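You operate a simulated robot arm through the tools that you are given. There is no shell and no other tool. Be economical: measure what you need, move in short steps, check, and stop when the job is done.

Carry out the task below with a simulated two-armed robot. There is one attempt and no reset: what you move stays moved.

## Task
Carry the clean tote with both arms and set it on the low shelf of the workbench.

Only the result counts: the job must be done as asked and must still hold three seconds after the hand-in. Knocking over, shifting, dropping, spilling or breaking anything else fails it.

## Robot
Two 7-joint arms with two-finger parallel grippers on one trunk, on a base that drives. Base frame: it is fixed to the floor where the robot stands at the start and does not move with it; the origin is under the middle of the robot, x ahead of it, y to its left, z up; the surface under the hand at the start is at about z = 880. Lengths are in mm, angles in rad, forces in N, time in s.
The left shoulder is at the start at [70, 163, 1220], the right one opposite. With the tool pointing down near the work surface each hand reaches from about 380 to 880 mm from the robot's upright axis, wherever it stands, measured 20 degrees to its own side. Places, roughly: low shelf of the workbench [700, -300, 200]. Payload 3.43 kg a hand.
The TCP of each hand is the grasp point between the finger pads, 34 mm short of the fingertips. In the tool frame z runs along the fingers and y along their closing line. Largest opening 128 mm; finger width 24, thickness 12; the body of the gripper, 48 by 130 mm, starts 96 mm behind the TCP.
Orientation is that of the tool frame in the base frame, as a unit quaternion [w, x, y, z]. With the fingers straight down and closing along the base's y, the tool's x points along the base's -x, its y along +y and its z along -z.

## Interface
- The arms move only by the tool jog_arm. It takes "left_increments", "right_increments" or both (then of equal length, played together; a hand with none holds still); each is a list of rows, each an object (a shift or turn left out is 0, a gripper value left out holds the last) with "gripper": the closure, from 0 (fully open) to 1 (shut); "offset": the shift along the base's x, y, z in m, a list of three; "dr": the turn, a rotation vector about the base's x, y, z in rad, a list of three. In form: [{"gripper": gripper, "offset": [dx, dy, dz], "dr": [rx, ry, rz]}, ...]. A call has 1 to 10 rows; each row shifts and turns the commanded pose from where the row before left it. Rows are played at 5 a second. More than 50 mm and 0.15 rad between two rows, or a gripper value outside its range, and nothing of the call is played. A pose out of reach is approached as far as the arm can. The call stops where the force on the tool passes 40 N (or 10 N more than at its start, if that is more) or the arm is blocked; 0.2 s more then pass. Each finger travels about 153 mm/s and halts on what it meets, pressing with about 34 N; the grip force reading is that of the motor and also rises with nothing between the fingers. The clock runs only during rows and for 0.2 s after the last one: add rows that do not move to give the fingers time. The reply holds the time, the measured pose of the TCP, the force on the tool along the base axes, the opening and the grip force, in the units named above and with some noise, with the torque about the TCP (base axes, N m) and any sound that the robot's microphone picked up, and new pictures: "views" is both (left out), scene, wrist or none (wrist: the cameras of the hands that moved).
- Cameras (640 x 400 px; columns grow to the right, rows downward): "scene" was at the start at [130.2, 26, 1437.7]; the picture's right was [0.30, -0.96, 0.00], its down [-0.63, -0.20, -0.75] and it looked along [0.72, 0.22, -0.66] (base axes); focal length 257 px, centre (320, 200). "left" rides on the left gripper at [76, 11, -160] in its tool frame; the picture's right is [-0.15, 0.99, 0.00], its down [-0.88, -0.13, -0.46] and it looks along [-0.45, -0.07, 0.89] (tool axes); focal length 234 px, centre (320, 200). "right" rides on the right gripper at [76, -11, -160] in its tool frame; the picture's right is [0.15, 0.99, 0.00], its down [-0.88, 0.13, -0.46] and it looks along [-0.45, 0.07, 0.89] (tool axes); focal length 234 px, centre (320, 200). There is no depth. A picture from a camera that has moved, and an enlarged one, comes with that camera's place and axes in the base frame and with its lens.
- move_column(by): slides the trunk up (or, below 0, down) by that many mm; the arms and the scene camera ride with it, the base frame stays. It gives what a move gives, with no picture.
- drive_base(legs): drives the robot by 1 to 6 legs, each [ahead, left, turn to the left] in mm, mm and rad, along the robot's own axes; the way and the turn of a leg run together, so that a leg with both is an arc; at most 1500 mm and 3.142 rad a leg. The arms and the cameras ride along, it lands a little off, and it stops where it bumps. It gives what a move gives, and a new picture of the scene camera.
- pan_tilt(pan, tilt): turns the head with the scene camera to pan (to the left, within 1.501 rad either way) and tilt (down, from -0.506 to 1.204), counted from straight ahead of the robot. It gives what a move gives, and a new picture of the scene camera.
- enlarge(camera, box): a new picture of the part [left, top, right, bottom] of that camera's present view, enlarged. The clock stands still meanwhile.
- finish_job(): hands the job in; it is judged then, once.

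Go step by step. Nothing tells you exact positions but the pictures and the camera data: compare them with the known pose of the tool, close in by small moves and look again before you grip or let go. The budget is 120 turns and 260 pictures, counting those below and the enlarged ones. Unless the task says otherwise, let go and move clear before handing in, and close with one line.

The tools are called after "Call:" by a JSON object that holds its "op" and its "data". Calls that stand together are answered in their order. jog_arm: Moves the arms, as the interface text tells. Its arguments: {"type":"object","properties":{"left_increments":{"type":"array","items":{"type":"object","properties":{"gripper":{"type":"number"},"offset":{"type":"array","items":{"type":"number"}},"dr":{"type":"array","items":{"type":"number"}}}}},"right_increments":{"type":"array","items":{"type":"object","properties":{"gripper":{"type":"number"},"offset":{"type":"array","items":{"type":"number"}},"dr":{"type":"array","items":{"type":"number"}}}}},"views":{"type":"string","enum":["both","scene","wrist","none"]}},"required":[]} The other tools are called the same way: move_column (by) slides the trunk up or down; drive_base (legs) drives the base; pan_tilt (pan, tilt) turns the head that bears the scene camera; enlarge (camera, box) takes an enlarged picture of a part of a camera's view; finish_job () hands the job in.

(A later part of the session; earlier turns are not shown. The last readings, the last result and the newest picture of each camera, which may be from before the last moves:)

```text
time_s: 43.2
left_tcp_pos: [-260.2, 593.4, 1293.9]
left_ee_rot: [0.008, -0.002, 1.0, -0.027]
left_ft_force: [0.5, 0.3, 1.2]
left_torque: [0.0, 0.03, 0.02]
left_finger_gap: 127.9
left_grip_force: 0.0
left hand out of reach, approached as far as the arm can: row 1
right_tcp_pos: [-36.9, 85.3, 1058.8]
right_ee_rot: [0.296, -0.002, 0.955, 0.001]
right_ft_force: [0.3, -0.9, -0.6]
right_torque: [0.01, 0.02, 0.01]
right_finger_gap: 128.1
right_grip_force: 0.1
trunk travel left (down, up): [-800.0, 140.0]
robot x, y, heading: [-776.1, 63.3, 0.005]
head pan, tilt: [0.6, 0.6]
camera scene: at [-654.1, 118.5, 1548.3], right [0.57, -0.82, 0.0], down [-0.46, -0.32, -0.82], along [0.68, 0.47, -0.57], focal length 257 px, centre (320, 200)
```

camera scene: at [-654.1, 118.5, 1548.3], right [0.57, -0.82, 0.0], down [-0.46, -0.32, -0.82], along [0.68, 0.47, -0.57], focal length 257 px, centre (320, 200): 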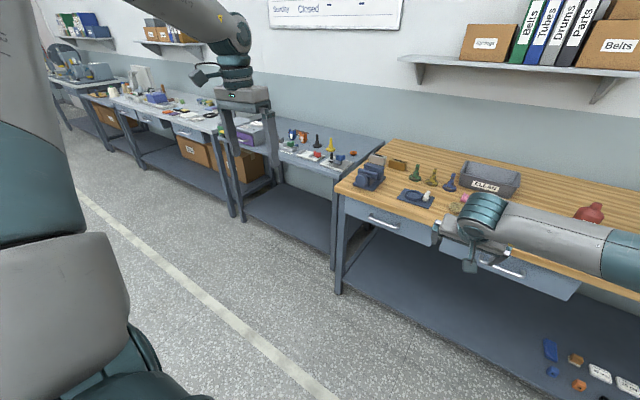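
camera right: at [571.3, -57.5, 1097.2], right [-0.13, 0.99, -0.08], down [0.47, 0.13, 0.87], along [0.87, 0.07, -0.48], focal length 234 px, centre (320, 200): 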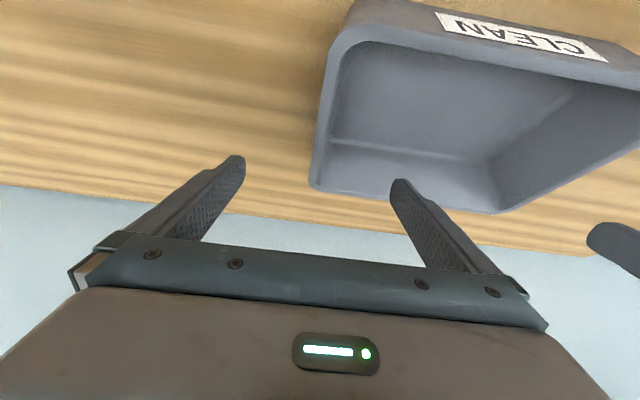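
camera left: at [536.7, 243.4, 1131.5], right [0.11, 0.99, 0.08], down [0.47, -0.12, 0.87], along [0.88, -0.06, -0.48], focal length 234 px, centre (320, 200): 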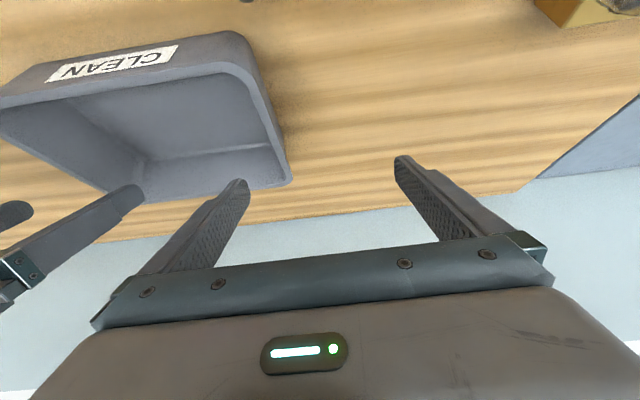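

The shoulder does move. I'll lower this arm straight down on the outside so the elbow swings down, then come inward from below.

Call:
{"op": "jog_arm", "data": {"left_increments": [{"offset": [0, 0, -0.048]}, {"offset": [0, 0, -0.048]}, {"offset": [0, 0, -0.048]}, {"offset": [0, 0, -0.048]}, {"offset": [0, 0, -0.048]}, {"offset": [0, 0, -0.048]}, {"offset": [0, 0, -0.048]}, {"offset": [0, 0, -0.048]}, {"offset": [0, 0, -0.048]}, {"offset": [0, 0, -0.048]}], "views": "scene"}}

```text
time_s: 45.4
left_tcp_pos: [-286.2, 600.2, 865.4]
left_ee_rot: [0.01, -0.002, 1.0, -0.028]
left_ft_force: [-0.9, 0.9, -0.1]
left_torque: [0.01, -0.02, 0.04]
left_finger_gap: 128.0
left_grip_force: 0.2
left hand out of reach, approached as far as the arm can: row 9, 10
right_tcp_pos: [-38.0, 86.4, 1060.4]
right_ee_rot: [0.296, -0.003, 0.955, 0.002]
right_ft_force: [0.4, 0.2, -0.4]
right_torque: [-0.04, -0.03, 0.0]
right_finger_gap: 128.0
right_grip_force: 0.1
trunk travel left (down, up): [-800.0, 140.0]
robot x, y, heading: [-777.1, 65.6, 0.008]
head pan, tilt: [0.6, 0.6]
camera scene: at [-657.0, 119.6, 1548.5], right [0.57, -0.82, 0.0], down [-0.46, -0.32, -0.83], along [0.68, 0.47, -0.56], focal length 257 px, centre (320, 200)
```

scene: 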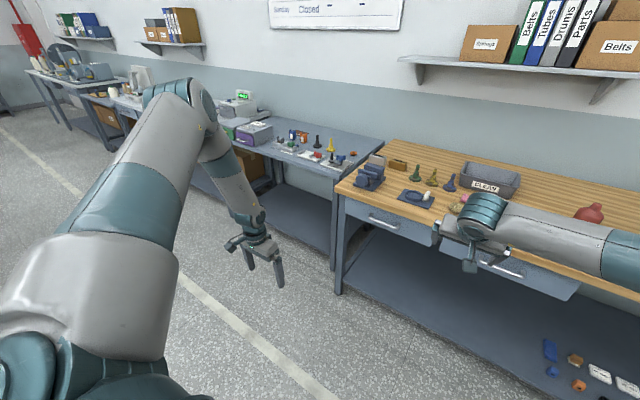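

The arm reaches well when the wrist is high relative to the shoulder. I'll bring the hand back up and then inward again as in the first approach, and see where the limit is now.

Call:
{"op": "jog_arm", "data": {"left_increments": [{"offset": [0, 0, 0.049]}, {"offset": [0, 0, 0.049]}, {"offset": [0, 0, 0.049]}, {"offset": [0, 0, 0.049]}, {"offset": [0, 0, 0.049]}, {"offset": [0, 0, 0.049]}, {"offset": [0, 0, 0.049]}, {"offset": [0, 0, 0.049]}, {"offset": [0, 0, 0.04]}], "views": "none"}}

Call:
{"op": "jog_arm", "data": {"left_increments": [{"offset": [0.018, -0.04, 0]}, {"offset": [0.018, -0.04, 0]}, {"offset": [0.018, -0.04, 0]}, {"offset": [0.018, -0.04, 0]}, {"offset": [0.018, -0.04, 0]}, {"offset": [0.018, -0.04, 0]}, {"offset": [0.018, -0.04, 0]}, {"offset": [0.018, -0.03, 0]}, {}], "views": "scene"}}

```text
time_s: 47.4
left_tcp_pos: [-286.1, 597.9, 1296.9]
left_ee_rot: [0.009, -0.002, 1.0, -0.027]
left_ft_force: [0.0, -0.7, -0.1]
left_torque: [0.02, -0.03, 0.02]
left_finger_gap: 128.0
left_grip_force: 0.1
right_tcp_pos: [-37.9, 84.6, 1060.1]
right_ee_rot: [0.295, -0.002, 0.955, 0.002]
right_ft_force: [0.4, 0.1, -0.1]
right_torque: [0.03, 0.0, 0.0]
right_finger_gap: 128.1
right_grip_force: 0.0
trunk travel left (down, up): [-800.0, 140.0]
robot x, y, heading: [-781.5, 65.7, 0.005]
head pan, tilt: [0.6, 0.6]
```

```text
time_s: 49.4
left_tcp_pos: [-147.7, 574.4, 1273.1]
left_ee_rot: [0.01, 0.004, 0.999, -0.034]
left_ft_force: [0.1, 0.8, 0.4]
left_torque: [0.0, 0.01, 0.03]
left_finger_gap: 127.9
left_grip_force: 0.0
left hand out of reach, approached as far as the arm can: row 1, 2, 3, 4, 5, 6, 7, 8
right_tcp_pos: [-37.3, 85.2, 1060.9]
right_ee_rot: [0.296, -0.002, 0.955, 0.001]
right_ft_force: [-0.1, -0.4, 0.0]
right_torque: [0.0, 0.0, 0.03]
right_finger_gap: 127.6
right_grip_force: 0.1
trunk travel left (down, up): [-800.0, 140.0]
robot x, y, heading: [-779.4, 69.5, 0.005]
head pan, tilt: [0.6, 0.6]
camera scene: at [-655.5, 118.4, 1548.4], right [0.57, -0.82, 0.0], down [-0.46, -0.32, -0.83], along [0.68, 0.47, -0.56], focal length 257 px, centre (320, 200)
```

scene: 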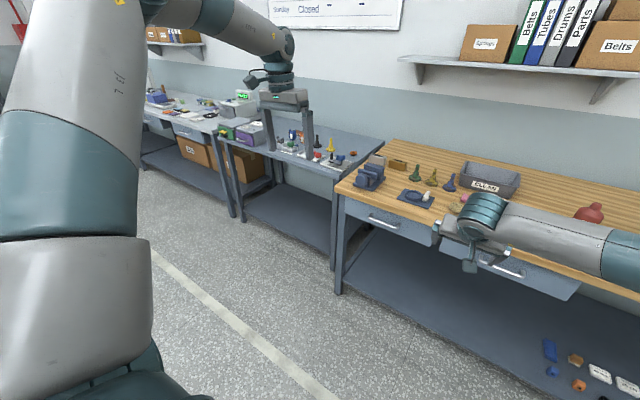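

The elbow has drifted high. I'll unwind it deliberately: stretch the arm out with the fingers pointing forward, roll the hand about that axis so the elbow rotates outward and down, then fold it back.

Call:
{"op": "jog_arm", "data": {"left_increments": [{"offset": [0.03, 0.005, 0.01], "dr": [0, -0.15, 0]}, {"offset": [0.03, 0.005, 0.01], "dr": [0, -0.15, 0]}, {"offset": [0.03, 0, 0], "dr": [0, -0.15, 0]}, {"offset": [0.03, 0, 0], "dr": [0, -0.15, 0]}, {"offset": [0.03, 0, 0], "dr": [0, -0.15, 0]}, {"offset": [0.03, 0, 0], "dr": [0, -0.15, 0]}, {"offset": [0.03, 0, 0], "dr": [0, -0.15, 0]}, {"offset": [0.03, 0, 0], "dr": [0, -0.15, 0]}, {"offset": [0.03, 0, 0], "dr": [0, -0.15, 0]}, {"offset": [0.03, 0, 0], "dr": [0, -0.15, 0]}], "views": "scene"}}

```text
time_s: 51.6
left_tcp_pos: [144.6, 582.3, 1292.5]
left_ee_rot: [0.68, 0.011, 0.733, -0.013]
left_ft_force: [0.1, -0.5, -0.3]
left_torque: [0.01, 0.0, 0.04]
left_finger_gap: 128.1
left_grip_force: 0.1
left hand out of reach, approached as far as the arm can: row 10
right_tcp_pos: [-35.8, 83.7, 1060.1]
right_ee_rot: [0.295, -0.002, 0.955, 0.002]
right_ft_force: [-0.5, 0.2, -0.3]
right_torque: [0.04, -0.01, 0.04]
right_finger_gap: 128.0
right_grip_force: 0.0
trunk travel left (down, up): [-800.0, 140.0]
robot x, y, heading: [-777.0, 66.1, 0.011]
head pan, tilt: [0.6, 0.6]
camera scene: at [-653.4, 116.0, 1548.3], right [0.57, -0.82, 0.0], down [-0.46, -0.32, -0.83], along [0.68, 0.47, -0.56], focal length 257 px, centre (320, 200)
```

scene: 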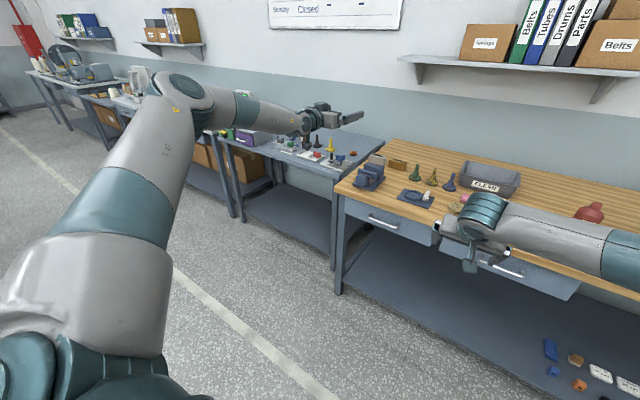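

The elbow has swung outward. Now rolling the hand about x.

Call:
{"op": "jog_arm", "data": {"left_increments": [{"offset": [-0.02, 0, 0], "dr": [-0.15, 0, 0]}, {"dr": [-0.15, 0, 0]}, {"dr": [-0.15, 0, 0]}, {"dr": [-0.15, 0, 0]}, {"dr": [-0.15, 0, 0]}, {"dr": [-0.15, 0, 0]}, {"dr": [-0.15, 0, 0]}, {"offset": [0, -0.045, 0]}, {"offset": [0, -0.045, 0]}, {"offset": [0, -0.045, 0]}], "views": "scene"}}

```text
time_s: 53.8
left_tcp_pos: [61.1, 413.7, 1365.1]
left_ee_rot: [0.604, -0.33, 0.617, -0.381]
left_ft_force: [-0.3, 0.2, -0.4]
left_torque: [0.01, 0.04, 0.04]
left_finger_gap: 128.2
left_grip_force: 0.0
left hand out of reach, approached as far as the arm can: row 2, 3, 4, 5, 6, 7
right_tcp_pos: [-36.4, 84.1, 1060.3]
right_ee_rot: [0.296, -0.002, 0.955, 0.002]
right_ft_force: [-0.4, -0.5, 0.1]
right_torque: [-0.02, 0.0, 0.01]
right_finger_gap: 127.9
right_grip_force: 0.0
trunk travel left (down, up): [-800.0, 140.0]
robot x, y, heading: [-772.9, 65.7, 0.005]
head pan, tilt: [0.6, 0.6]
camera scene: at [-654.2, 117.0, 1548.3], right [0.57, -0.82, 0.0], down [-0.46, -0.32, -0.83], along [0.68, 0.47, -0.56], focal length 257 px, centre (320, 200)
```

scene: 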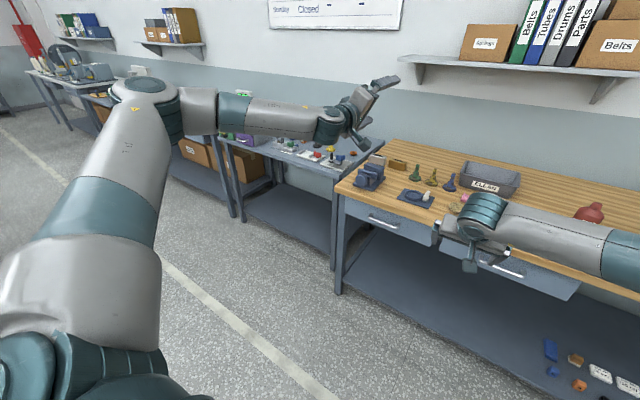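

That freed the arm: the inward moves now go through. I'll carry on inward and down, then start rolling the hand back.

Call:
{"op": "jog_arm", "data": {"left_increments": [{"offset": [0, -0.035, -0.03]}, {"offset": [0, -0.035, -0.03]}, {"offset": [0, -0.035, -0.03]}, {"offset": [-0.03, 0, -0.03]}, {"offset": [-0.03, 0, -0.03], "dr": [0.15, 0, 0]}, {"offset": [0, 0, -0.03], "dr": [0.15, 0, 0]}, {"dr": [0.15, 0, 0]}, {"dr": [0.15, 0, 0]}, {"dr": [0.15, 0, 0]}, {"dr": [0.15, 0, 0]}], "views": "scene"}}

```text
time_s: 56.0
left_tcp_pos: [-35.6, 314.8, 1267.2]
left_ee_rot: [0.687, -0.034, 0.722, -0.076]
left_ft_force: [0.5, -0.1, -0.2]
left_torque: [0.0, 0.02, -0.03]
left_finger_gap: 127.9
left_grip_force: 0.0
left hand out of reach, approached as far as the arm can: row 1, 2, 3, 4
right_tcp_pos: [-36.9, 86.0, 1059.9]
right_ee_rot: [0.295, -0.002, 0.955, 0.001]
right_ft_force: [0.4, -0.1, 0.2]
right_torque: [-0.02, 0.02, 0.01]
right_finger_gap: 128.0
right_grip_force: 0.1
trunk travel left (down, up): [-800.0, 140.0]
robot x, y, heading: [-775.8, 65.8, 0.006]
head pan, tilt: [0.6, 0.6]
camera scene: at [-655.0, 118.5, 1548.3], right [0.57, -0.82, 0.0], down [-0.46, -0.32, -0.83], along [0.68, 0.47, -0.56], focal length 257 px, centre (320, 200)
```

scene: 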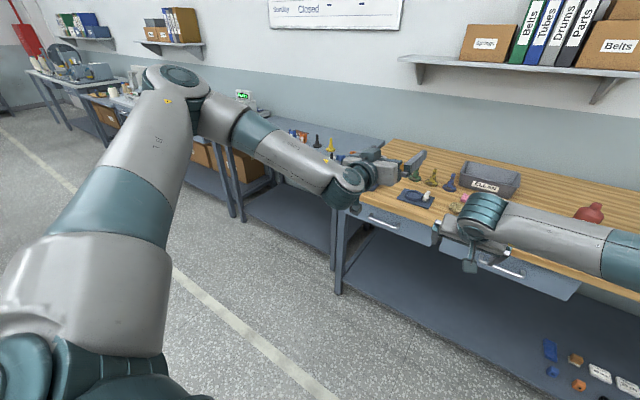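

Much better: the left hand is at (740, 249) relative to the robot with the elbow out to the side. I'll bring the fingers back to a 0.6 tilt and see if it holds.

Call:
{"op": "jog_arm", "data": {"left_increments": [{"dr": [0.1, 0, 0]}, {"dr": [0, 0.15, 0]}, {"dr": [0, 0.15, 0]}, {"dr": [0, 0.15, 0]}, {"dr": [0, 0.15, 0]}, {"dr": [0, 0.15, 0]}, {"dr": [0, 0.15, 0]}, {"offset": [0, 0, -0.04]}, {"offset": [0, 0, -0.04]}, {"offset": [0, 0, -0.04]}], "views": "scene"}}

```text
time_s: 58.2
left_tcp_pos: [-33.3, 317.3, 1143.7]
left_ee_rot: [0.304, -0.017, 0.952, -0.037]
left_ft_force: [0.3, 1.6, 0.2]
left_torque: [-0.02, -0.01, -0.03]
left_finger_gap: 127.9
left_grip_force: 0.0
right_tcp_pos: [-35.6, 84.9, 1059.4]
right_ee_rot: [0.295, -0.002, 0.955, 0.001]
right_ft_force: [0.0, 0.5, -0.3]
right_torque: [0.02, -0.01, -0.05]
right_finger_gap: 127.9
right_grip_force: 0.1
trunk travel left (down, up): [-800.0, 140.0]
robot x, y, heading: [-776.2, 65.9, 0.003]
head pan, tilt: [0.6, 0.6]
camera scene: at [-652.8, 119.3, 1548.2], right [0.57, -0.82, 0.0], down [-0.47, -0.32, -0.82], along [0.68, 0.47, -0.57], focal length 257 px, centre (320, 200)
```

scene: 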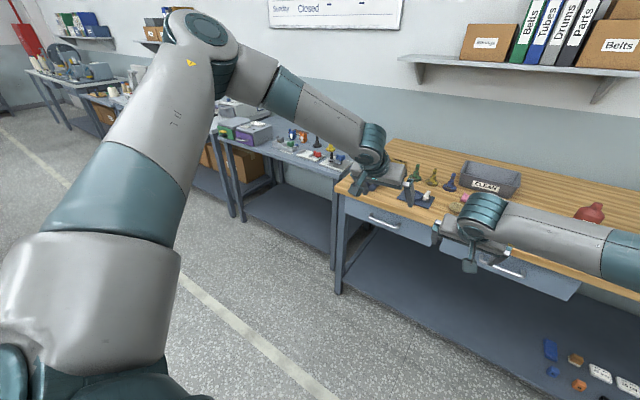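

All reached. I'll correct the leftover roll and go down to match the right hand, at the height the placing needs.

Call:
{"op": "jog_arm", "data": {"left_increments": [{"offset": [0, 0, -0.03], "dr": [0.04, 0.009, 0]}, {"offset": [0, 0, -0.03], "dr": [0.04, 0.009, 0]}, {"offset": [0, 0, -0.023]}, {"offset": [0, 0, -0.03]}, {"offset": [0, 0, 0.03]}, {}], "views": "none"}}

```text
time_s: 59.6
left_tcp_pos: [-45.4, 327.2, 1074.8]
left_ee_rot: [0.297, -0.006, 0.955, 0.003]
left_ft_force: [-0.1, -0.2, -0.1]
left_torque: [0.0, 0.01, -0.02]
left_finger_gap: 128.2
left_grip_force: 0.1
left hand out of reach, approached as far as the arm can: row 3, 4
right_tcp_pos: [-37.5, 86.1, 1059.7]
right_ee_rot: [0.296, -0.002, 0.955, 0.001]
right_ft_force: [0.4, -0.2, 0.8]
right_torque: [-0.02, 0.01, -0.04]
right_finger_gap: 128.0
right_grip_force: 0.0
trunk travel left (down, up): [-800.0, 140.0]
robot x, y, heading: [-778.6, 61.9, 0.009]
head pan, tilt: [0.6, 0.6]
```

The limit is just at the needed height. The end walls flare outward, so tilting each hand's fingers slightly inward (0.1 rad) follows the wall and relieves the left wrist. Testing that lower.

Call:
{"op": "jog_arm", "data": {"left_increments": [{"dr": [-0.1, 0, 0]}, {"offset": [0.008, 0, -0.02]}, {"offset": [0, 0, -0.02]}, {"offset": [0, 0, -0.02]}, {}], "right_increments": [{"dr": [0.1, 0, 0]}, {}, {}, {}, {}], "views": "none"}}

```text
time_s: 60.8
left_tcp_pos: [-43.5, 334.9, 1025.1]
left_ee_rot: [0.296, -0.02, 0.954, -0.045]
left_ft_force: [0.2, 0.3, 0.1]
left_torque: [0.03, -0.03, -0.02]
left_finger_gap: 128.1
left_grip_force: 0.0
left hand out of reach, approached as far as the arm can: row 4
right_tcp_pos: [-35.9, 84.5, 1059.2]
right_ee_rot: [0.295, 0.013, 0.954, 0.049]
right_ft_force: [-0.6, -0.3, -0.3]
right_torque: [-0.04, 0.01, 0.0]
right_finger_gap: 127.7
right_grip_force: 0.0
trunk travel left (down, up): [-800.0, 140.0]
robot x, y, heading: [-780.6, 68.1, 0.008]
head pan, tilt: [0.6, 0.6]
```

Both poses work there. I'll set the hands to the final relative grasp pose, 233 mm apart at equal height, and then check where the right elbow is, because of the white machine.

Call:
{"op": "jog_arm", "data": {"left_increments": [{"offset": [0.0035, 0, 0.022]}, {"offset": [0, -0.003, 0.005]}, {}], "right_increments": [{"offset": [-0.004, 0.008, -0.003]}, {"offset": [0, 0.007, -0.004]}, {}], "views": "none"}}

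Call:
{"op": "pan_tilt", "data": {"pan": -0.75, "tilt": 0.6}}

```text
time_s: 61.6
left_tcp_pos: [-40.7, 332.1, 1051.3]
left_ee_rot: [0.296, -0.02, 0.954, -0.045]
left_ft_force: [0.8, -0.5, 0.4]
left_torque: [0.03, 0.0, 0.02]
left_finger_gap: 127.8
left_grip_force: 0.1
right_tcp_pos: [-42.0, 100.6, 1053.6]
right_ee_rot: [0.294, 0.013, 0.954, 0.05]
right_ft_force: [-0.4, -0.4, 0.3]
right_torque: [0.01, 0.04, -0.02]
right_finger_gap: 128.0
right_grip_force: 0.1
trunk travel left (down, up): [-800.0, 140.0]
robot x, y, heading: [-775.2, 64.9, 0.01]
head pan, tilt: [0.6, 0.6]
```

```text
time_s: 63.1
left_tcp_pos: [-40.5, 331.8, 1051.7]
left_ee_rot: [0.296, -0.02, 0.954, -0.046]
left_ft_force: [-0.6, -0.5, -0.8]
left_torque: [-0.01, 0.02, -0.03]
left_finger_gap: 127.8
left_grip_force: 0.0
right_tcp_pos: [-41.4, 99.3, 1052.3]
right_ee_rot: [0.295, 0.012, 0.954, 0.049]
right_ft_force: [0.0, 0.4, -0.5]
right_torque: [0.0, -0.03, 0.0]
right_finger_gap: 127.9
right_grip_force: 0.0
trunk travel left (down, up): [-800.0, 140.0]
robot x, y, heading: [-777.2, 70.2, 0.006]
head pan, tilt: [-0.75, 0.6]
camera scene: at [-661.9, 8.2, 1548.3], right [-0.68, -0.74, 0.0], down [-0.42, 0.38, -0.82], along [0.61, -0.56, -0.57], focal length 257 px, centre (320, 200)
```

scene: 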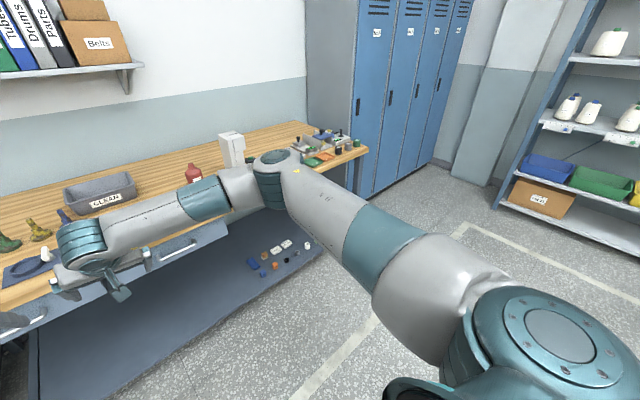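

The right elbow clears the machine top by about 40 mm at grasp height, and by more while approaching with the trunk raised. Driving in so the hands end up above the tote's end walls.

Call:
{"op": "drive_base", "data": {"legs": [[0, -151, 0], [755, 0, -0.006]]}}

Call:
{"op": "pan_tilt", "data": {"pan": 0.15, "tilt": 0.8}}

Call:
{"op": "jog_arm", "data": {"left_increments": [{}], "right_increments": [{}], "views": "wrist"}}

```text
time_s: 68.2
left_tcp_pos: [712.7, 180.5, 1051.9]
left_ee_rot: [0.295, -0.019, 0.954, -0.045]
left_ft_force: [0.3, 0.0, 0.0]
left_torque: [0.02, 0.01, 0.02]
left_finger_gap: 128.0
left_grip_force: 0.1
right_tcp_pos: [712.0, -52.2, 1053.8]
right_ee_rot: [0.295, 0.015, 0.954, 0.048]
right_ft_force: [0.2, 0.4, -0.4]
right_torque: [-0.02, 0.0, 0.01]
right_finger_gap: 127.7
right_grip_force: 0.1
trunk travel left (down, up): [-800.0, 140.0]
robot x, y, heading: [-19.4, -80.4, 0.001]
head pan, tilt: [-0.75, 0.6]
camera scene: at [89.6, -140.4, 1548.4], right [-0.68, -0.73, 0.0], down [-0.41, 0.38, -0.83], along [0.6, -0.56, -0.56], focal length 257 px, centre (320, 200)
```

scene: 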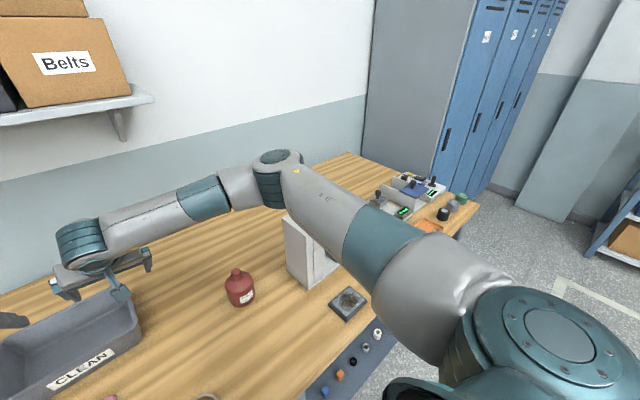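

```text
time_s: 69.4
left_tcp_pos: [713.3, 179.3, 1051.4]
left_ee_rot: [0.296, -0.018, 0.954, -0.047]
left_ft_force: [0.9, -0.5, 0.0]
left_torque: [0.03, 0.04, 0.0]
left_finger_gap: 128.3
left_grip_force: 0.1
right_tcp_pos: [710.8, -52.2, 1053.6]
right_ee_rot: [0.295, 0.016, 0.954, 0.048]
right_ft_force: [-1.1, 0.5, -0.3]
right_torque: [0.01, 0.0, 0.03]
right_finger_gap: 127.9
right_grip_force: 0.1
trunk travel left (down, up): [-800.0, 140.0]
robot x, y, heading: [-24.6, -77.0, 0.003]
head pan, tilt: [0.15, 0.799]
camera scene: at [105.3, -68.1, 1531.4], right [0.15, -0.99, 0.0], down [-0.71, -0.11, -0.7], along [0.69, 0.11, -0.72], focal length 257 px, centre (320, 200)
```

scene: 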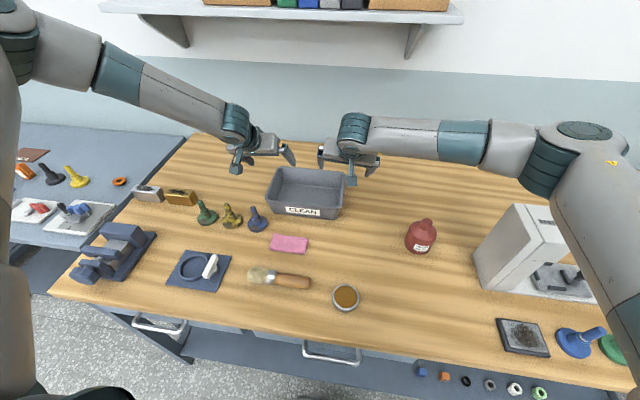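

```text
time_s: 69.8
left_tcp_pos: [712.7, 180.0, 1051.6]
left_ee_rot: [0.295, -0.018, 0.954, -0.047]
left_ft_force: [0.1, -0.5, 0.5]
left_torque: [0.0, -0.02, 0.0]
left_finger_gap: 128.0
left_grip_force: 0.0
right_tcp_pos: [711.1, -52.3, 1053.1]
right_ee_rot: [0.295, 0.015, 0.954, 0.048]
right_ft_force: [-0.4, -0.3, 0.7]
right_torque: [0.02, -0.01, 0.01]
right_finger_gap: 128.1
right_grip_force: 0.0
trunk travel left (down, up): [-800.0, 140.0]
robot x, y, heading: [-28.6, -81.8, 0.004]
head pan, tilt: [0.15, 0.799]
camera right: at [559.6, -71.0, 1141.6], right [-0.12, 0.99, 0.02], down [0.47, 0.04, 0.88], along [0.87, 0.12, -0.47], focal length 234 px, centre (320, 200)
camera left: at [560.2, 198.5, 1139.2], right [0.11, 0.99, -0.01], down [0.47, -0.04, 0.88], along [0.88, -0.11, -0.47], focal length 234 px, centre (320, 200)
```

right: 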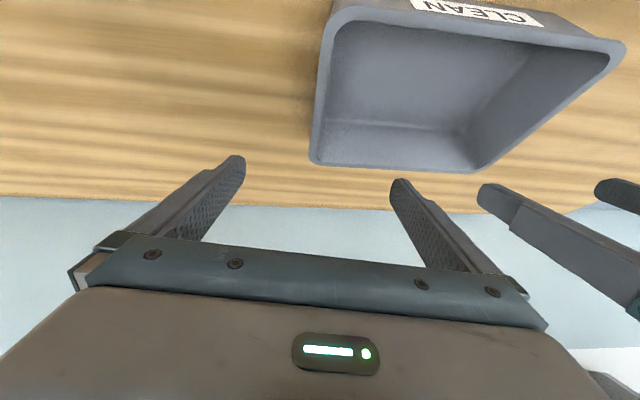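
left: 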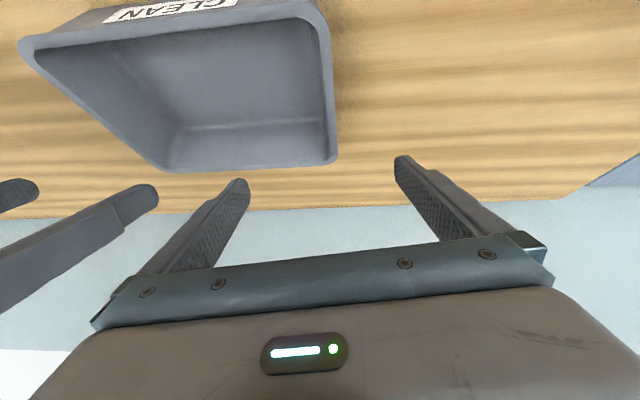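

The hands sit over the walls to within a few millimetres. I'll nudge them to wall centre, then lower with the trunk.

Call:
{"op": "jog_arm", "data": {"left_increments": [{"offset": [0, 0.005, 0]}, {}], "right_increments": [{"offset": [0.001, 0.004, -0.001]}, {}], "views": "none"}}

Call:
{"op": "move_column", "data": {"by": -85}}

Call:
{"op": "enlarge", "data": {"camera": "scene", "box": [220, 110, 412, 230]}}

Call:
{"op": "jog_arm", "data": {"left_increments": [{}], "right_increments": [{}]}}

```text
time_s: 70.4
left_tcp_pos: [712.9, 183.8, 1052.7]
left_ee_rot: [0.295, -0.018, 0.954, -0.046]
left_ft_force: [-0.2, 0.5, 0.0]
left_torque: [0.01, -0.01, 0.01]
left_finger_gap: 128.1
left_grip_force: 0.1
right_tcp_pos: [712.5, -48.8, 1052.2]
right_ee_rot: [0.296, 0.016, 0.954, 0.048]
right_ft_force: [0.8, 0.1, -0.2]
right_torque: [0.02, 0.0, 0.02]
right_finger_gap: 128.0
right_grip_force: 0.1
trunk travel left (down, up): [-800.0, 140.0]
robot x, y, heading: [-25.1, -80.7, 0.001]
head pan, tilt: [0.15, 0.799]
```

```text
time_s: 71.6
left_tcp_pos: [712.7, 184.2, 967.7]
left_ee_rot: [0.295, -0.018, 0.954, -0.046]
left_ft_force: [-1.0, 0.2, -1.4]
left_torque: [-0.02, -0.06, 0.03]
left_finger_gap: 128.1
left_grip_force: 0.0
right_tcp_pos: [711.7, -47.0, 966.8]
right_ee_rot: [0.295, 0.016, 0.954, 0.049]
right_ft_force: [0.2, 0.2, 0.6]
right_torque: [-0.01, -0.02, 0.0]
right_finger_gap: 127.8
right_grip_force: 0.0
trunk travel left (down, up): [-715.0, 225.0]
robot x, y, heading: [-23.5, -83.5, 0.002]
head pan, tilt: [0.15, 0.799]
```

```text
3.33 times, centred on (316, 170) of scene
camera zoom: at [104.9, -68.1, 1446.5], right [0.15, -0.99, 0.0], down [-0.71, -0.11, -0.7], along [0.69, 0.11, -0.72], focal length 856 px, centre (333, 300)
```

zoom: 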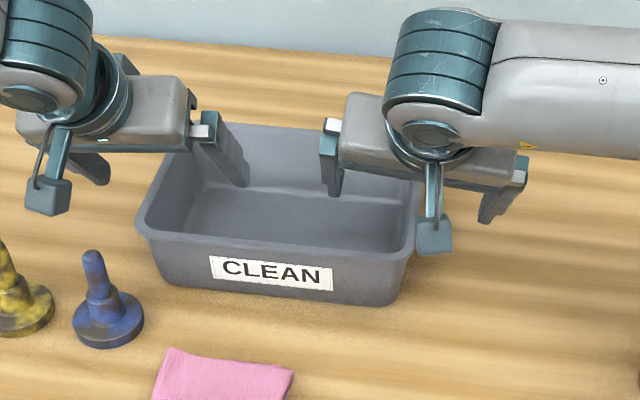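

```text
time_s: 72.0
left_tcp_pos: [712.9, 184.4, 967.3]
left_ee_rot: [0.295, -0.018, 0.954, -0.047]
left_ft_force: [-0.2, 0.1, 0.5]
left_torque: [0.02, 0.0, 0.02]
left_finger_gap: 128.2
left_grip_force: 0.1
right_tcp_pos: [712.4, -48.0, 966.5]
right_ee_rot: [0.295, 0.015, 0.954, 0.048]
right_ft_force: [1.0, -0.2, -1.0]
right_torque: [-0.02, 0.03, 0.03]
right_finger_gap: 128.2
right_grip_force: 0.0
trunk travel left (down, up): [-715.0, 225.0]
robot x, y, heading: [-23.2, -80.5, -0.002]
head pan, tilt: [0.15, 0.799]
camera scene: at [105.5, -68.0, 1446.4], right [0.15, -0.99, 0.0], down [-0.71, -0.11, -0.7], along [0.69, 0.11, -0.72], focal length 257 px, centre (320, 200)
camera right: at [560.9, -66.9, 1054.9], right [-0.12, 0.99, 0.02], down [0.47, 0.04, 0.88], along [0.87, 0.12, -0.47], focal length 234 px, centre (320, 200)
camera left: at [560.4, 203.1, 1054.3], right [0.11, 0.99, -0.01], down [0.47, -0.04, 0.88], along [0.88, -0.11, -0.47], focal length 234 px, centre (320, 200)
```

scene: 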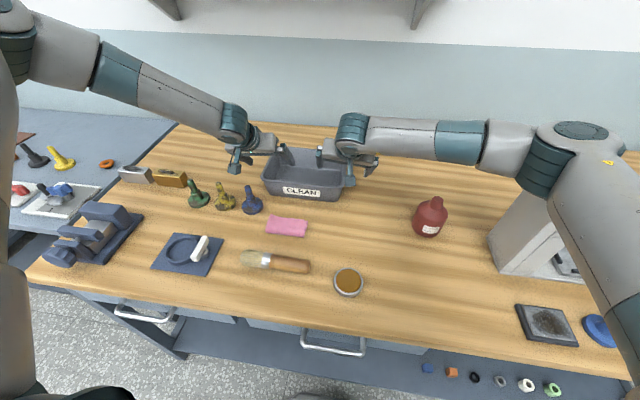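
right: 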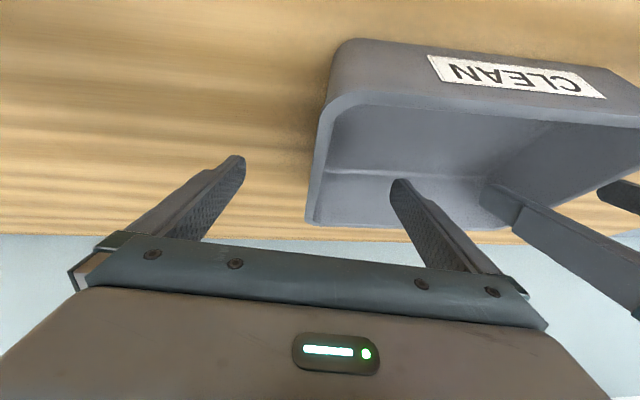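
left: 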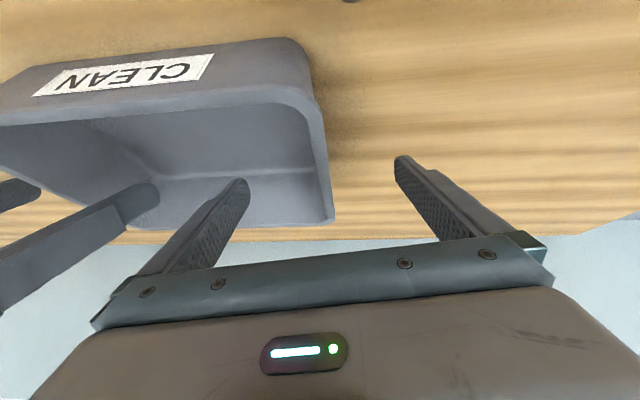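

Both walls lie between the open fingers. Lowering the last 35 mm and closing both hands together.

Call:
{"op": "move_column", "data": {"by": -35}}

Call:
{"op": "jog_arm", "data": {"left_increments": [{"gripper": 0.4}, {"gripper": 0.6}, {"gripper": 0.8}, {"gripper": 1.0}, {"gripper": 1.0}, {}], "right_increments": [{"gripper": 0.4}, {"gripper": 0.6}, {"gripper": 0.8}, {"gripper": 1.0}, {"gripper": 1.0}, {}]}}

```text
time_s: 72.8
left_tcp_pos: [713.0, 184.4, 933.0]
left_ee_rot: [0.296, -0.018, 0.954, -0.046]
left_ft_force: [-0.2, -0.8, -0.3]
left_torque: [0.02, -0.01, 0.0]
left_finger_gap: 128.1
left_grip_force: 0.0
right_tcp_pos: [711.7, -47.7, 933.1]
right_ee_rot: [0.295, 0.016, 0.954, 0.049]
right_ft_force: [-0.1, -0.1, 1.1]
right_torque: [-0.01, 0.01, -0.01]
right_finger_gap: 128.0
right_grip_force: 0.1
trunk travel left (down, up): [-680.0, 260.0]
robot x, y, heading: [-22.0, -83.5, 0.005]
head pan, tilt: [0.15, 0.799]
```

```text
time_s: 74.2
left_tcp_pos: [712.3, 183.5, 933.2]
left_ee_rot: [0.296, -0.019, 0.954, -0.046]
left_ft_force: [-4.0, -8.9, 1.6]
left_torque: [-1.4, -0.29, -1.13]
left_finger_gap: 4.9
left_grip_force: 34.5
right_tcp_pos: [713.2, -47.1, 932.2]
right_ee_rot: [0.296, 0.014, 0.954, 0.049]
right_ft_force: [3.6, 8.3, 0.5]
right_torque: [0.76, 0.13, 0.2]
right_finger_gap: 4.7
right_grip_force: 33.9
trunk travel left (down, up): [-680.0, 260.0]
robot x, y, heading: [-30.6, -80.5, 0.001]
head pan, tilt: [0.15, 0.799]
camera scene: at [105.1, -67.9, 1411.4], right [0.15, -0.99, 0.0], down [-0.71, -0.11, -0.7], along [0.69, 0.11, -0.72], focal length 257 px, centre (320, 200)
camera right: at [560.5, -66.4, 1020.2], right [-0.12, 0.99, 0.02], down [0.47, 0.04, 0.88], along [0.87, 0.12, -0.47], focal length 234 px, centre (320, 200)
camera left: at [560.0, 202.3, 1019.6], right [0.12, 0.99, -0.02], down [0.47, -0.04, 0.88], along [0.88, -0.11, -0.47], focal length 234 px, centre (320, 200)
```

scene: 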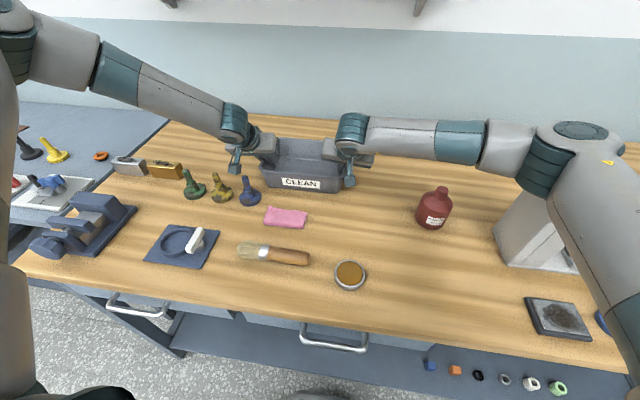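
right: 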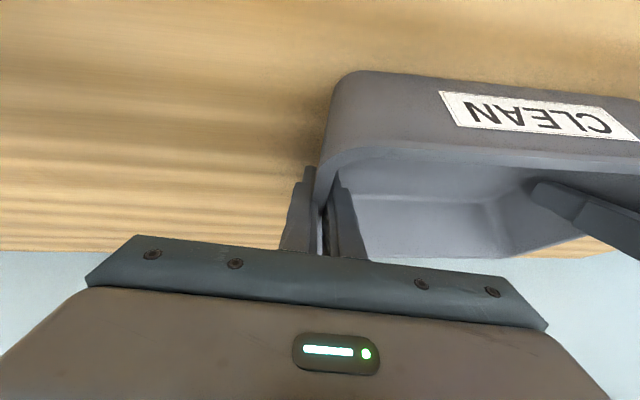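
left: 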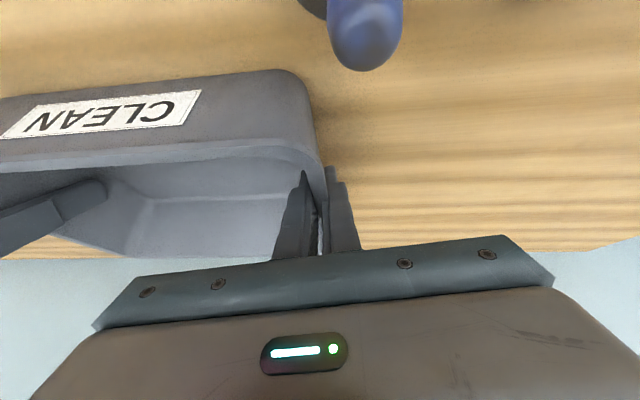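

Both hands hold the walls firmly. Lifting with the trunk and checking.

Call:
{"op": "move_column", "data": {"by": 140}}

Call:
{"op": "jog_arm", "data": {"left_increments": [{}], "right_increments": [{}], "views": "scene"}}

```text
time_s: 75.8
left_tcp_pos: [712.5, 183.7, 1072.6]
left_ee_rot: [0.295, -0.018, 0.954, -0.047]
left_ft_force: [-5.1, -20.5, 0.8]
left_torque: [-1.31, 0.18, -1.18]
left_finger_gap: 5.1
left_grip_force: 34.9
right_tcp_pos: [713.3, -47.4, 1072.7]
right_ee_rot: [0.295, 0.015, 0.954, 0.049]
right_ft_force: [5.2, 22.3, -3.8]
right_torque: [0.68, -0.14, 0.04]
right_finger_gap: 4.6
right_grip_force: 33.9
trunk travel left (down, up): [-820.0, 120.0]
robot x, y, heading: [-25.5, -82.1, 0.0]
head pan, tilt: [0.15, 0.799]
```

```text
time_s: 76.2
left_tcp_pos: [712.6, 184.0, 1073.5]
left_ee_rot: [0.295, -0.017, 0.954, -0.048]
left_ft_force: [-5.8, -21.8, -0.5]
left_torque: [-1.28, 0.09, -1.2]
left_finger_gap: 4.8
left_grip_force: 34.1
right_tcp_pos: [711.9, -46.4, 1071.0]
right_ee_rot: [0.296, 0.014, 0.954, 0.05]
right_ft_force: [5.3, 23.0, -4.1]
right_torque: [0.68, -0.05, 0.05]
right_finger_gap: 4.5
right_grip_force: 33.7
trunk travel left (down, up): [-820.0, 120.0]
robot x, y, heading: [-22.8, -78.6, -0.001]
head pan, tilt: [0.15, 0.799]
camera scene: at [105.4, -67.9, 1551.4], right [0.15, -0.99, 0.0], down [-0.71, -0.11, -0.7], along [0.69, 0.11, -0.72], focal length 257 px, centre (320, 200)
```

scene: 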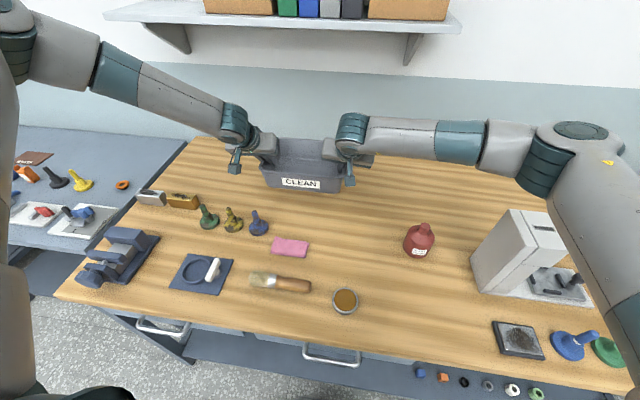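

The tote is up and level, with nothing else disturbed. I'll ease the small tension between the hands and back straight away from the bench.

Call:
{"op": "jog_arm", "data": {"left_increments": [{"offset": [0, -0.001, 0]}, {}], "right_increments": [{"offset": [0, 0.001, 0]}, {}], "views": "none"}}

Call:
{"op": "drive_base", "data": {"legs": [[-400, 0, 0], [-340, 0, 0]]}}

Call:
{"op": "pan_tilt", "data": {"pan": 0.0, "tilt": 0.7}}

```text
time_s: 76.8
left_tcp_pos: [712.7, 184.3, 1072.0]
left_ee_rot: [0.295, -0.018, 0.954, -0.047]
left_ft_force: [-4.7, -18.5, 1.9]
left_torque: [-1.6, 0.11, -1.4]
left_finger_gap: 4.9
left_grip_force: 33.4
right_tcp_pos: [712.3, -46.6, 1073.7]
right_ee_rot: [0.295, 0.015, 0.954, 0.049]
right_ft_force: [6.8, 19.0, -5.2]
right_torque: [0.83, -0.11, 0.2]
right_finger_gap: 4.8
right_grip_force: 33.6
trunk travel left (down, up): [-820.0, 120.0]
robot x, y, heading: [-25.6, -77.8, 0.003]
head pan, tilt: [0.15, 0.799]
```

```text
time_s: 81.1
left_tcp_pos: [-15.4, 180.8, 1070.7]
left_ee_rot: [0.295, -0.015, 0.954, -0.047]
left_ft_force: [-5.2, -15.4, 2.4]
left_torque: [-1.71, -0.09, -1.37]
left_finger_gap: 4.9
left_grip_force: 33.8
right_tcp_pos: [-17.1, -49.2, 1072.4]
right_ee_rot: [0.294, 0.017, 0.954, 0.048]
right_ft_force: [5.4, 15.1, -6.4]
right_torque: [0.63, 0.12, 0.14]
right_finger_gap: 4.9
right_grip_force: 34.1
trunk travel left (down, up): [-820.0, 120.0]
robot x, y, heading: [-757.4, -84.7, 0.001]
head pan, tilt: [0.15, 0.799]
camera scene: at [-623.9, -68.2, 1551.1], right [0.15, -0.99, 0.0], down [-0.71, -0.11, -0.7], along [0.69, 0.1, -0.72], focal length 257 px, centre (320, 200)
```

scene: 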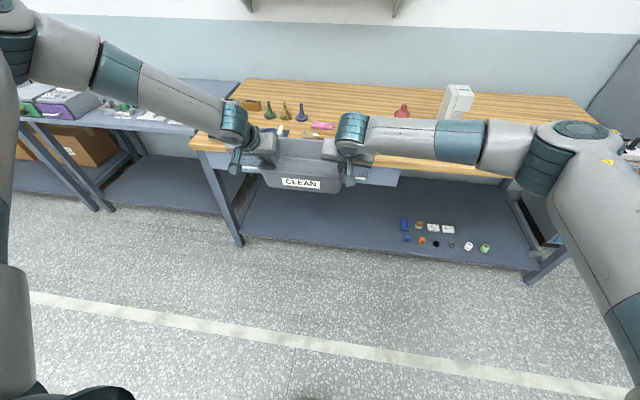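

```text
time_s: 81.8
left_tcp_pos: [-16.9, 180.4, 1073.2]
left_ee_rot: [0.296, -0.016, 0.954, -0.047]
left_ft_force: [-2.8, 1.5, 0.6]
left_torque: [-1.52, -0.1, -1.24]
left_finger_gap: 5.0
left_grip_force: 34.3
right_tcp_pos: [-17.6, -48.7, 1073.0]
right_ee_rot: [0.296, 0.017, 0.954, 0.048]
right_ft_force: [3.1, -1.5, -3.7]
right_torque: [0.89, 0.16, 0.46]
right_finger_gap: 4.7
right_grip_force: 33.8
trunk travel left (down, up): [-820.0, 120.0]
robot x, y, heading: [-752.9, -78.5, -0.003]
head pan, tilt: [0.0, 0.7]
camera scene: at [-621.3, -80.3, 1559.7], right [0.0, -1.0, 0.0], down [-0.64, 0.0, -0.76], along [0.76, 0.0, -0.64], focal length 257 px, centre (320, 200)
```

scene: 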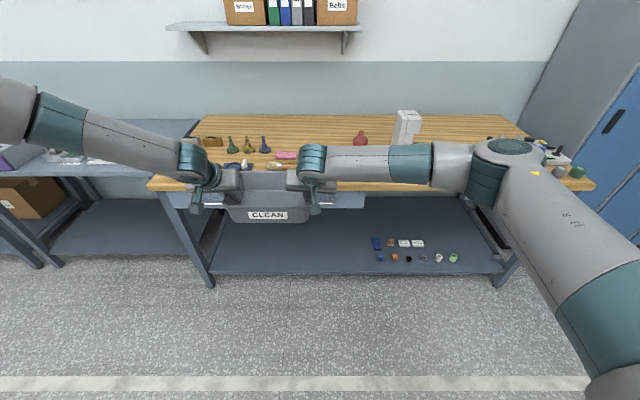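

From straight on, the shelf's front edge is at x≈306, it spans y from 586 to −1190, and there is clear space at the tote's y. Lowering the trunk in the open, in stages.

Call:
{"op": "move_column", "data": {"by": -400}}

Call:
{"op": "move_column", "data": {"by": -375}}

Call:
{"op": "pan_tilt", "data": {"pan": 0.0, "tilt": 0.35}}

```text
time_s: 85.7
left_tcp_pos: [-17.2, 180.9, 672.2]
left_ee_rot: [0.295, -0.016, 0.954, -0.047]
left_ft_force: [-5.0, -0.2, 1.3]
left_torque: [-1.55, -0.06, -1.3]
left_finger_gap: 5.1
left_grip_force: 33.8
right_tcp_pos: [-18.7, -50.3, 672.9]
right_ee_rot: [0.295, 0.016, 0.954, 0.049]
right_ft_force: [5.2, 0.3, -4.4]
right_torque: [0.8, 0.13, 0.26]
right_finger_gap: 4.8
right_grip_force: 34.4
trunk travel left (down, up): [-420.0, 520.0]
robot x, y, heading: [-754.7, -80.1, -0.002]
head pan, tilt: [0.0, 0.7]
```

```text
time_s: 89.3
left_tcp_pos: [-17.6, 181.4, 297.8]
left_ee_rot: [0.295, -0.015, 0.954, -0.048]
left_ft_force: [-3.9, 0.5, 2.3]
left_torque: [-1.57, -0.03, -1.25]
left_finger_gap: 5.3
left_grip_force: 33.5
right_tcp_pos: [-17.8, -50.4, 296.2]
right_ee_rot: [0.296, 0.015, 0.954, 0.049]
right_ft_force: [3.4, -0.9, -4.4]
right_torque: [0.84, 0.11, 0.34]
right_finger_gap: 5.0
right_grip_force: 33.9
trunk travel left (down, up): [-45.0, 895.0]
robot x, y, heading: [-757.0, -81.1, 0.001]
head pan, tilt: [0.0, 0.7]
```

```text
time_s: 90.1
left_tcp_pos: [-16.6, 181.2, 298.0]
left_ee_rot: [0.295, -0.015, 0.954, -0.047]
left_ft_force: [-4.0, 0.0, 1.9]
left_torque: [-1.59, -0.12, -1.3]
left_finger_gap: 4.9
left_grip_force: 33.5
right_tcp_pos: [-18.3, -48.9, 297.4]
right_ee_rot: [0.295, 0.016, 0.954, 0.049]
right_ft_force: [4.6, -0.2, -4.7]
right_torque: [0.82, 0.13, 0.35]
right_finger_gap: 4.8
right_grip_force: 33.3
trunk travel left (down, up): [-45.0, 895.0]
robot x, y, heading: [-756.3, -83.0, -0.003]
head pan, tilt: [0.0, 0.351]
camera scene: at [-612.8, -80.4, 815.9], right [0.0, -1.0, 0.0], down [-0.34, 0.0, -0.94], along [0.94, 0.0, -0.34], focal length 257 px, centre (320, 200)
```

scene: 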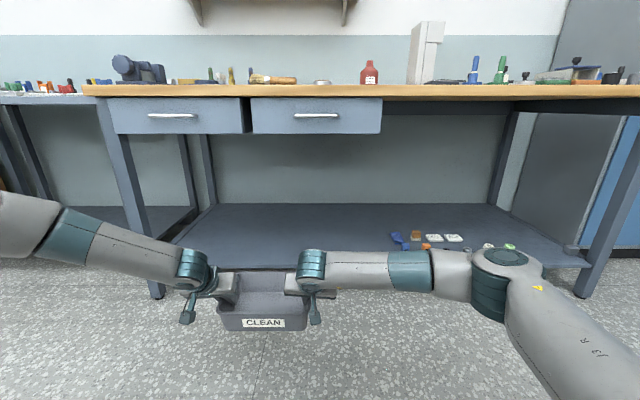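

The view under the bench is clear. I'll zoom in on the shelf's front edge to pin down its height.

Call:
{"op": "enlarge", "data": {"camera": "scene", "box": [480, 210, 608, 290]}}

Call:
{"op": "enlarge", "data": {"camera": "scene", "box": [130, 200, 322, 320]}}

```text
5.00 times, centred on (544, 250) of scene
camera zoom: at [-612.8, -80.4, 815.9], right [0.0, -1.0, 0.0], down [-0.34, 0.0, -0.94], along [0.94, 0.0, -0.34], focal length 1284 px, centre (-800, -50)
```

zoom: 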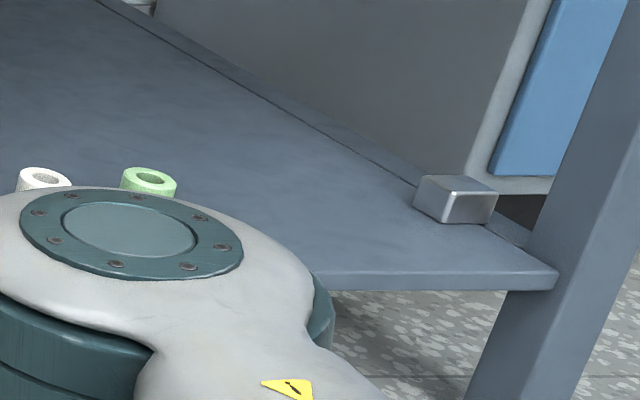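

```text
3.33 times, centred on (226, 260) of scene
camera zoom: at [-612.8, -80.4, 815.9], right [0.0, -1.0, 0.0], down [-0.34, 0.0, -0.94], along [0.94, 0.0, -0.34], focal length 856 px, centre (633, 0)
```

zoom: 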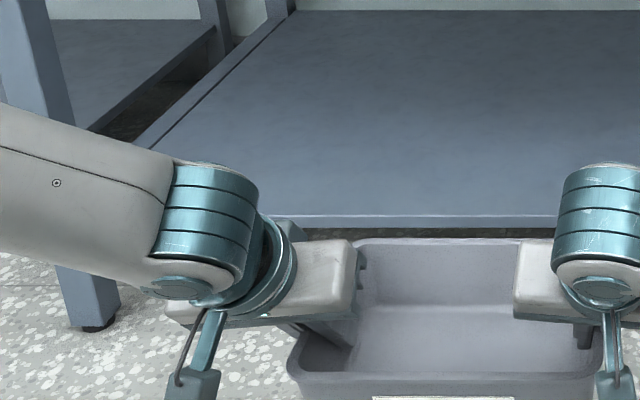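

The shelf top is around z≈185–205 and the tote's bottom is at z≈245, so it clears the edge. Driving in under the bench, halfway first.

Call:
{"op": "drive_base", "data": {"legs": [[290, 0, 0]]}}

```text
time_s: 92.1
left_tcp_pos: [270.8, 179.3, 296.1]
left_ee_rot: [0.295, -0.015, 0.954, -0.048]
left_ft_force: [-4.8, -0.6, 1.0]
left_torque: [-1.55, -0.04, -1.25]
left_finger_gap: 4.9
left_grip_force: 33.6
right_tcp_pos: [271.3, -50.8, 297.3]
right_ee_rot: [0.296, 0.017, 0.954, 0.048]
right_ft_force: [3.9, 0.2, -4.6]
right_torque: [0.83, 0.07, 0.36]
right_finger_gap: 5.0
right_grip_force: 33.5
trunk travel left (down, up): [-45.0, 895.0]
robot x, y, heading: [-468.5, -82.9, -0.001]
head pan, tilt: [0.0, 0.351]
camera scene: at [-324.2, -81.2, 816.0], right [0.0, -1.0, 0.0], down [-0.34, 0.0, -0.94], along [0.94, 0.0, -0.34], focal length 257 px, centre (320, 200)
```

scene: 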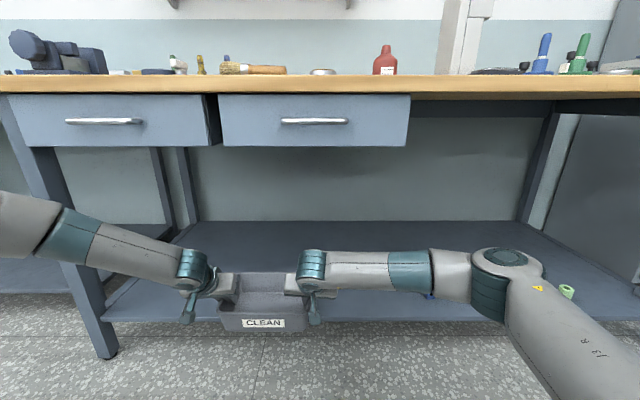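

Clear on all sides. Driving the remaining 200 mm.

Call:
{"op": "drive_base", "data": {"legs": [[205, 0, 0]]}}

Call:
{"op": "pan_tilt", "data": {"pan": 0.15, "tilt": 0.6}}

```text
time_s: 93.7
left_tcp_pos: [477.9, 177.2, 297.8]
left_ee_rot: [0.296, -0.015, 0.954, -0.048]
left_ft_force: [-3.0, 1.2, 0.9]
left_torque: [-1.52, -0.1, -1.22]
left_finger_gap: 4.8
left_grip_force: 34.2
right_tcp_pos: [475.1, -52.1, 296.6]
right_ee_rot: [0.295, 0.017, 0.954, 0.048]
right_ft_force: [3.0, -1.6, -3.0]
right_torque: [0.91, 0.1, 0.44]
right_finger_gap: 5.0
right_grip_force: 33.6
trunk travel left (down, up): [-45.0, 895.0]
robot x, y, heading: [-261.6, -84.3, 0.0]
head pan, tilt: [0.0, 0.351]
camera scene: at [-119.1, -82.0, 816.0], right [0.0, -1.0, 0.0], down [-0.34, 0.0, -0.94], along [0.94, 0.0, -0.34], focal length 257 px, centre (320, 200)
```

scene: 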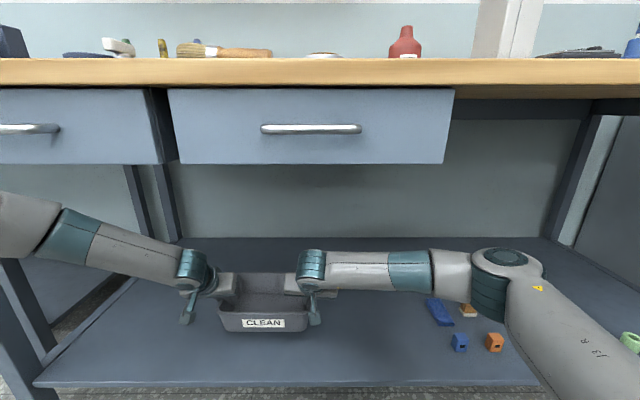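

```text
time_s: 94.5
left_tcp_pos: [476.1, 177.0, 296.2]
left_ee_rot: [0.295, -0.014, 0.954, -0.048]
left_ft_force: [-2.4, 2.0, 0.8]
left_torque: [-1.49, -0.11, -1.14]
left_finger_gap: 5.0
left_grip_force: 33.7
right_tcp_pos: [473.0, -52.6, 297.6]
right_ee_rot: [0.295, 0.017, 0.954, 0.049]
right_ft_force: [2.2, -1.8, -3.8]
right_torque: [1.08, 0.14, 0.53]
right_finger_gap: 4.8
right_grip_force: 33.4
trunk travel left (down, up): [-45.0, 895.0]
robot x, y, heading: [-259.4, -80.2, -0.005]
head pan, tilt: [0.15, 0.6]
camera scene: at [-124.8, -68.8, 793.3], right [0.15, -0.99, 0.0], down [-0.56, -0.08, -0.83], along [0.82, 0.12, -0.56], focal length 257 px, centre (320, 200)
```

scene: 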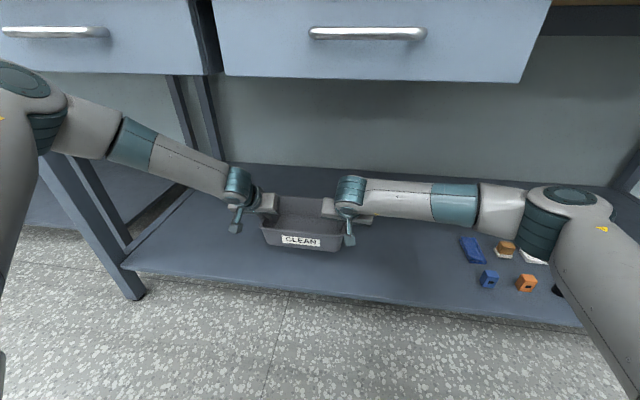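

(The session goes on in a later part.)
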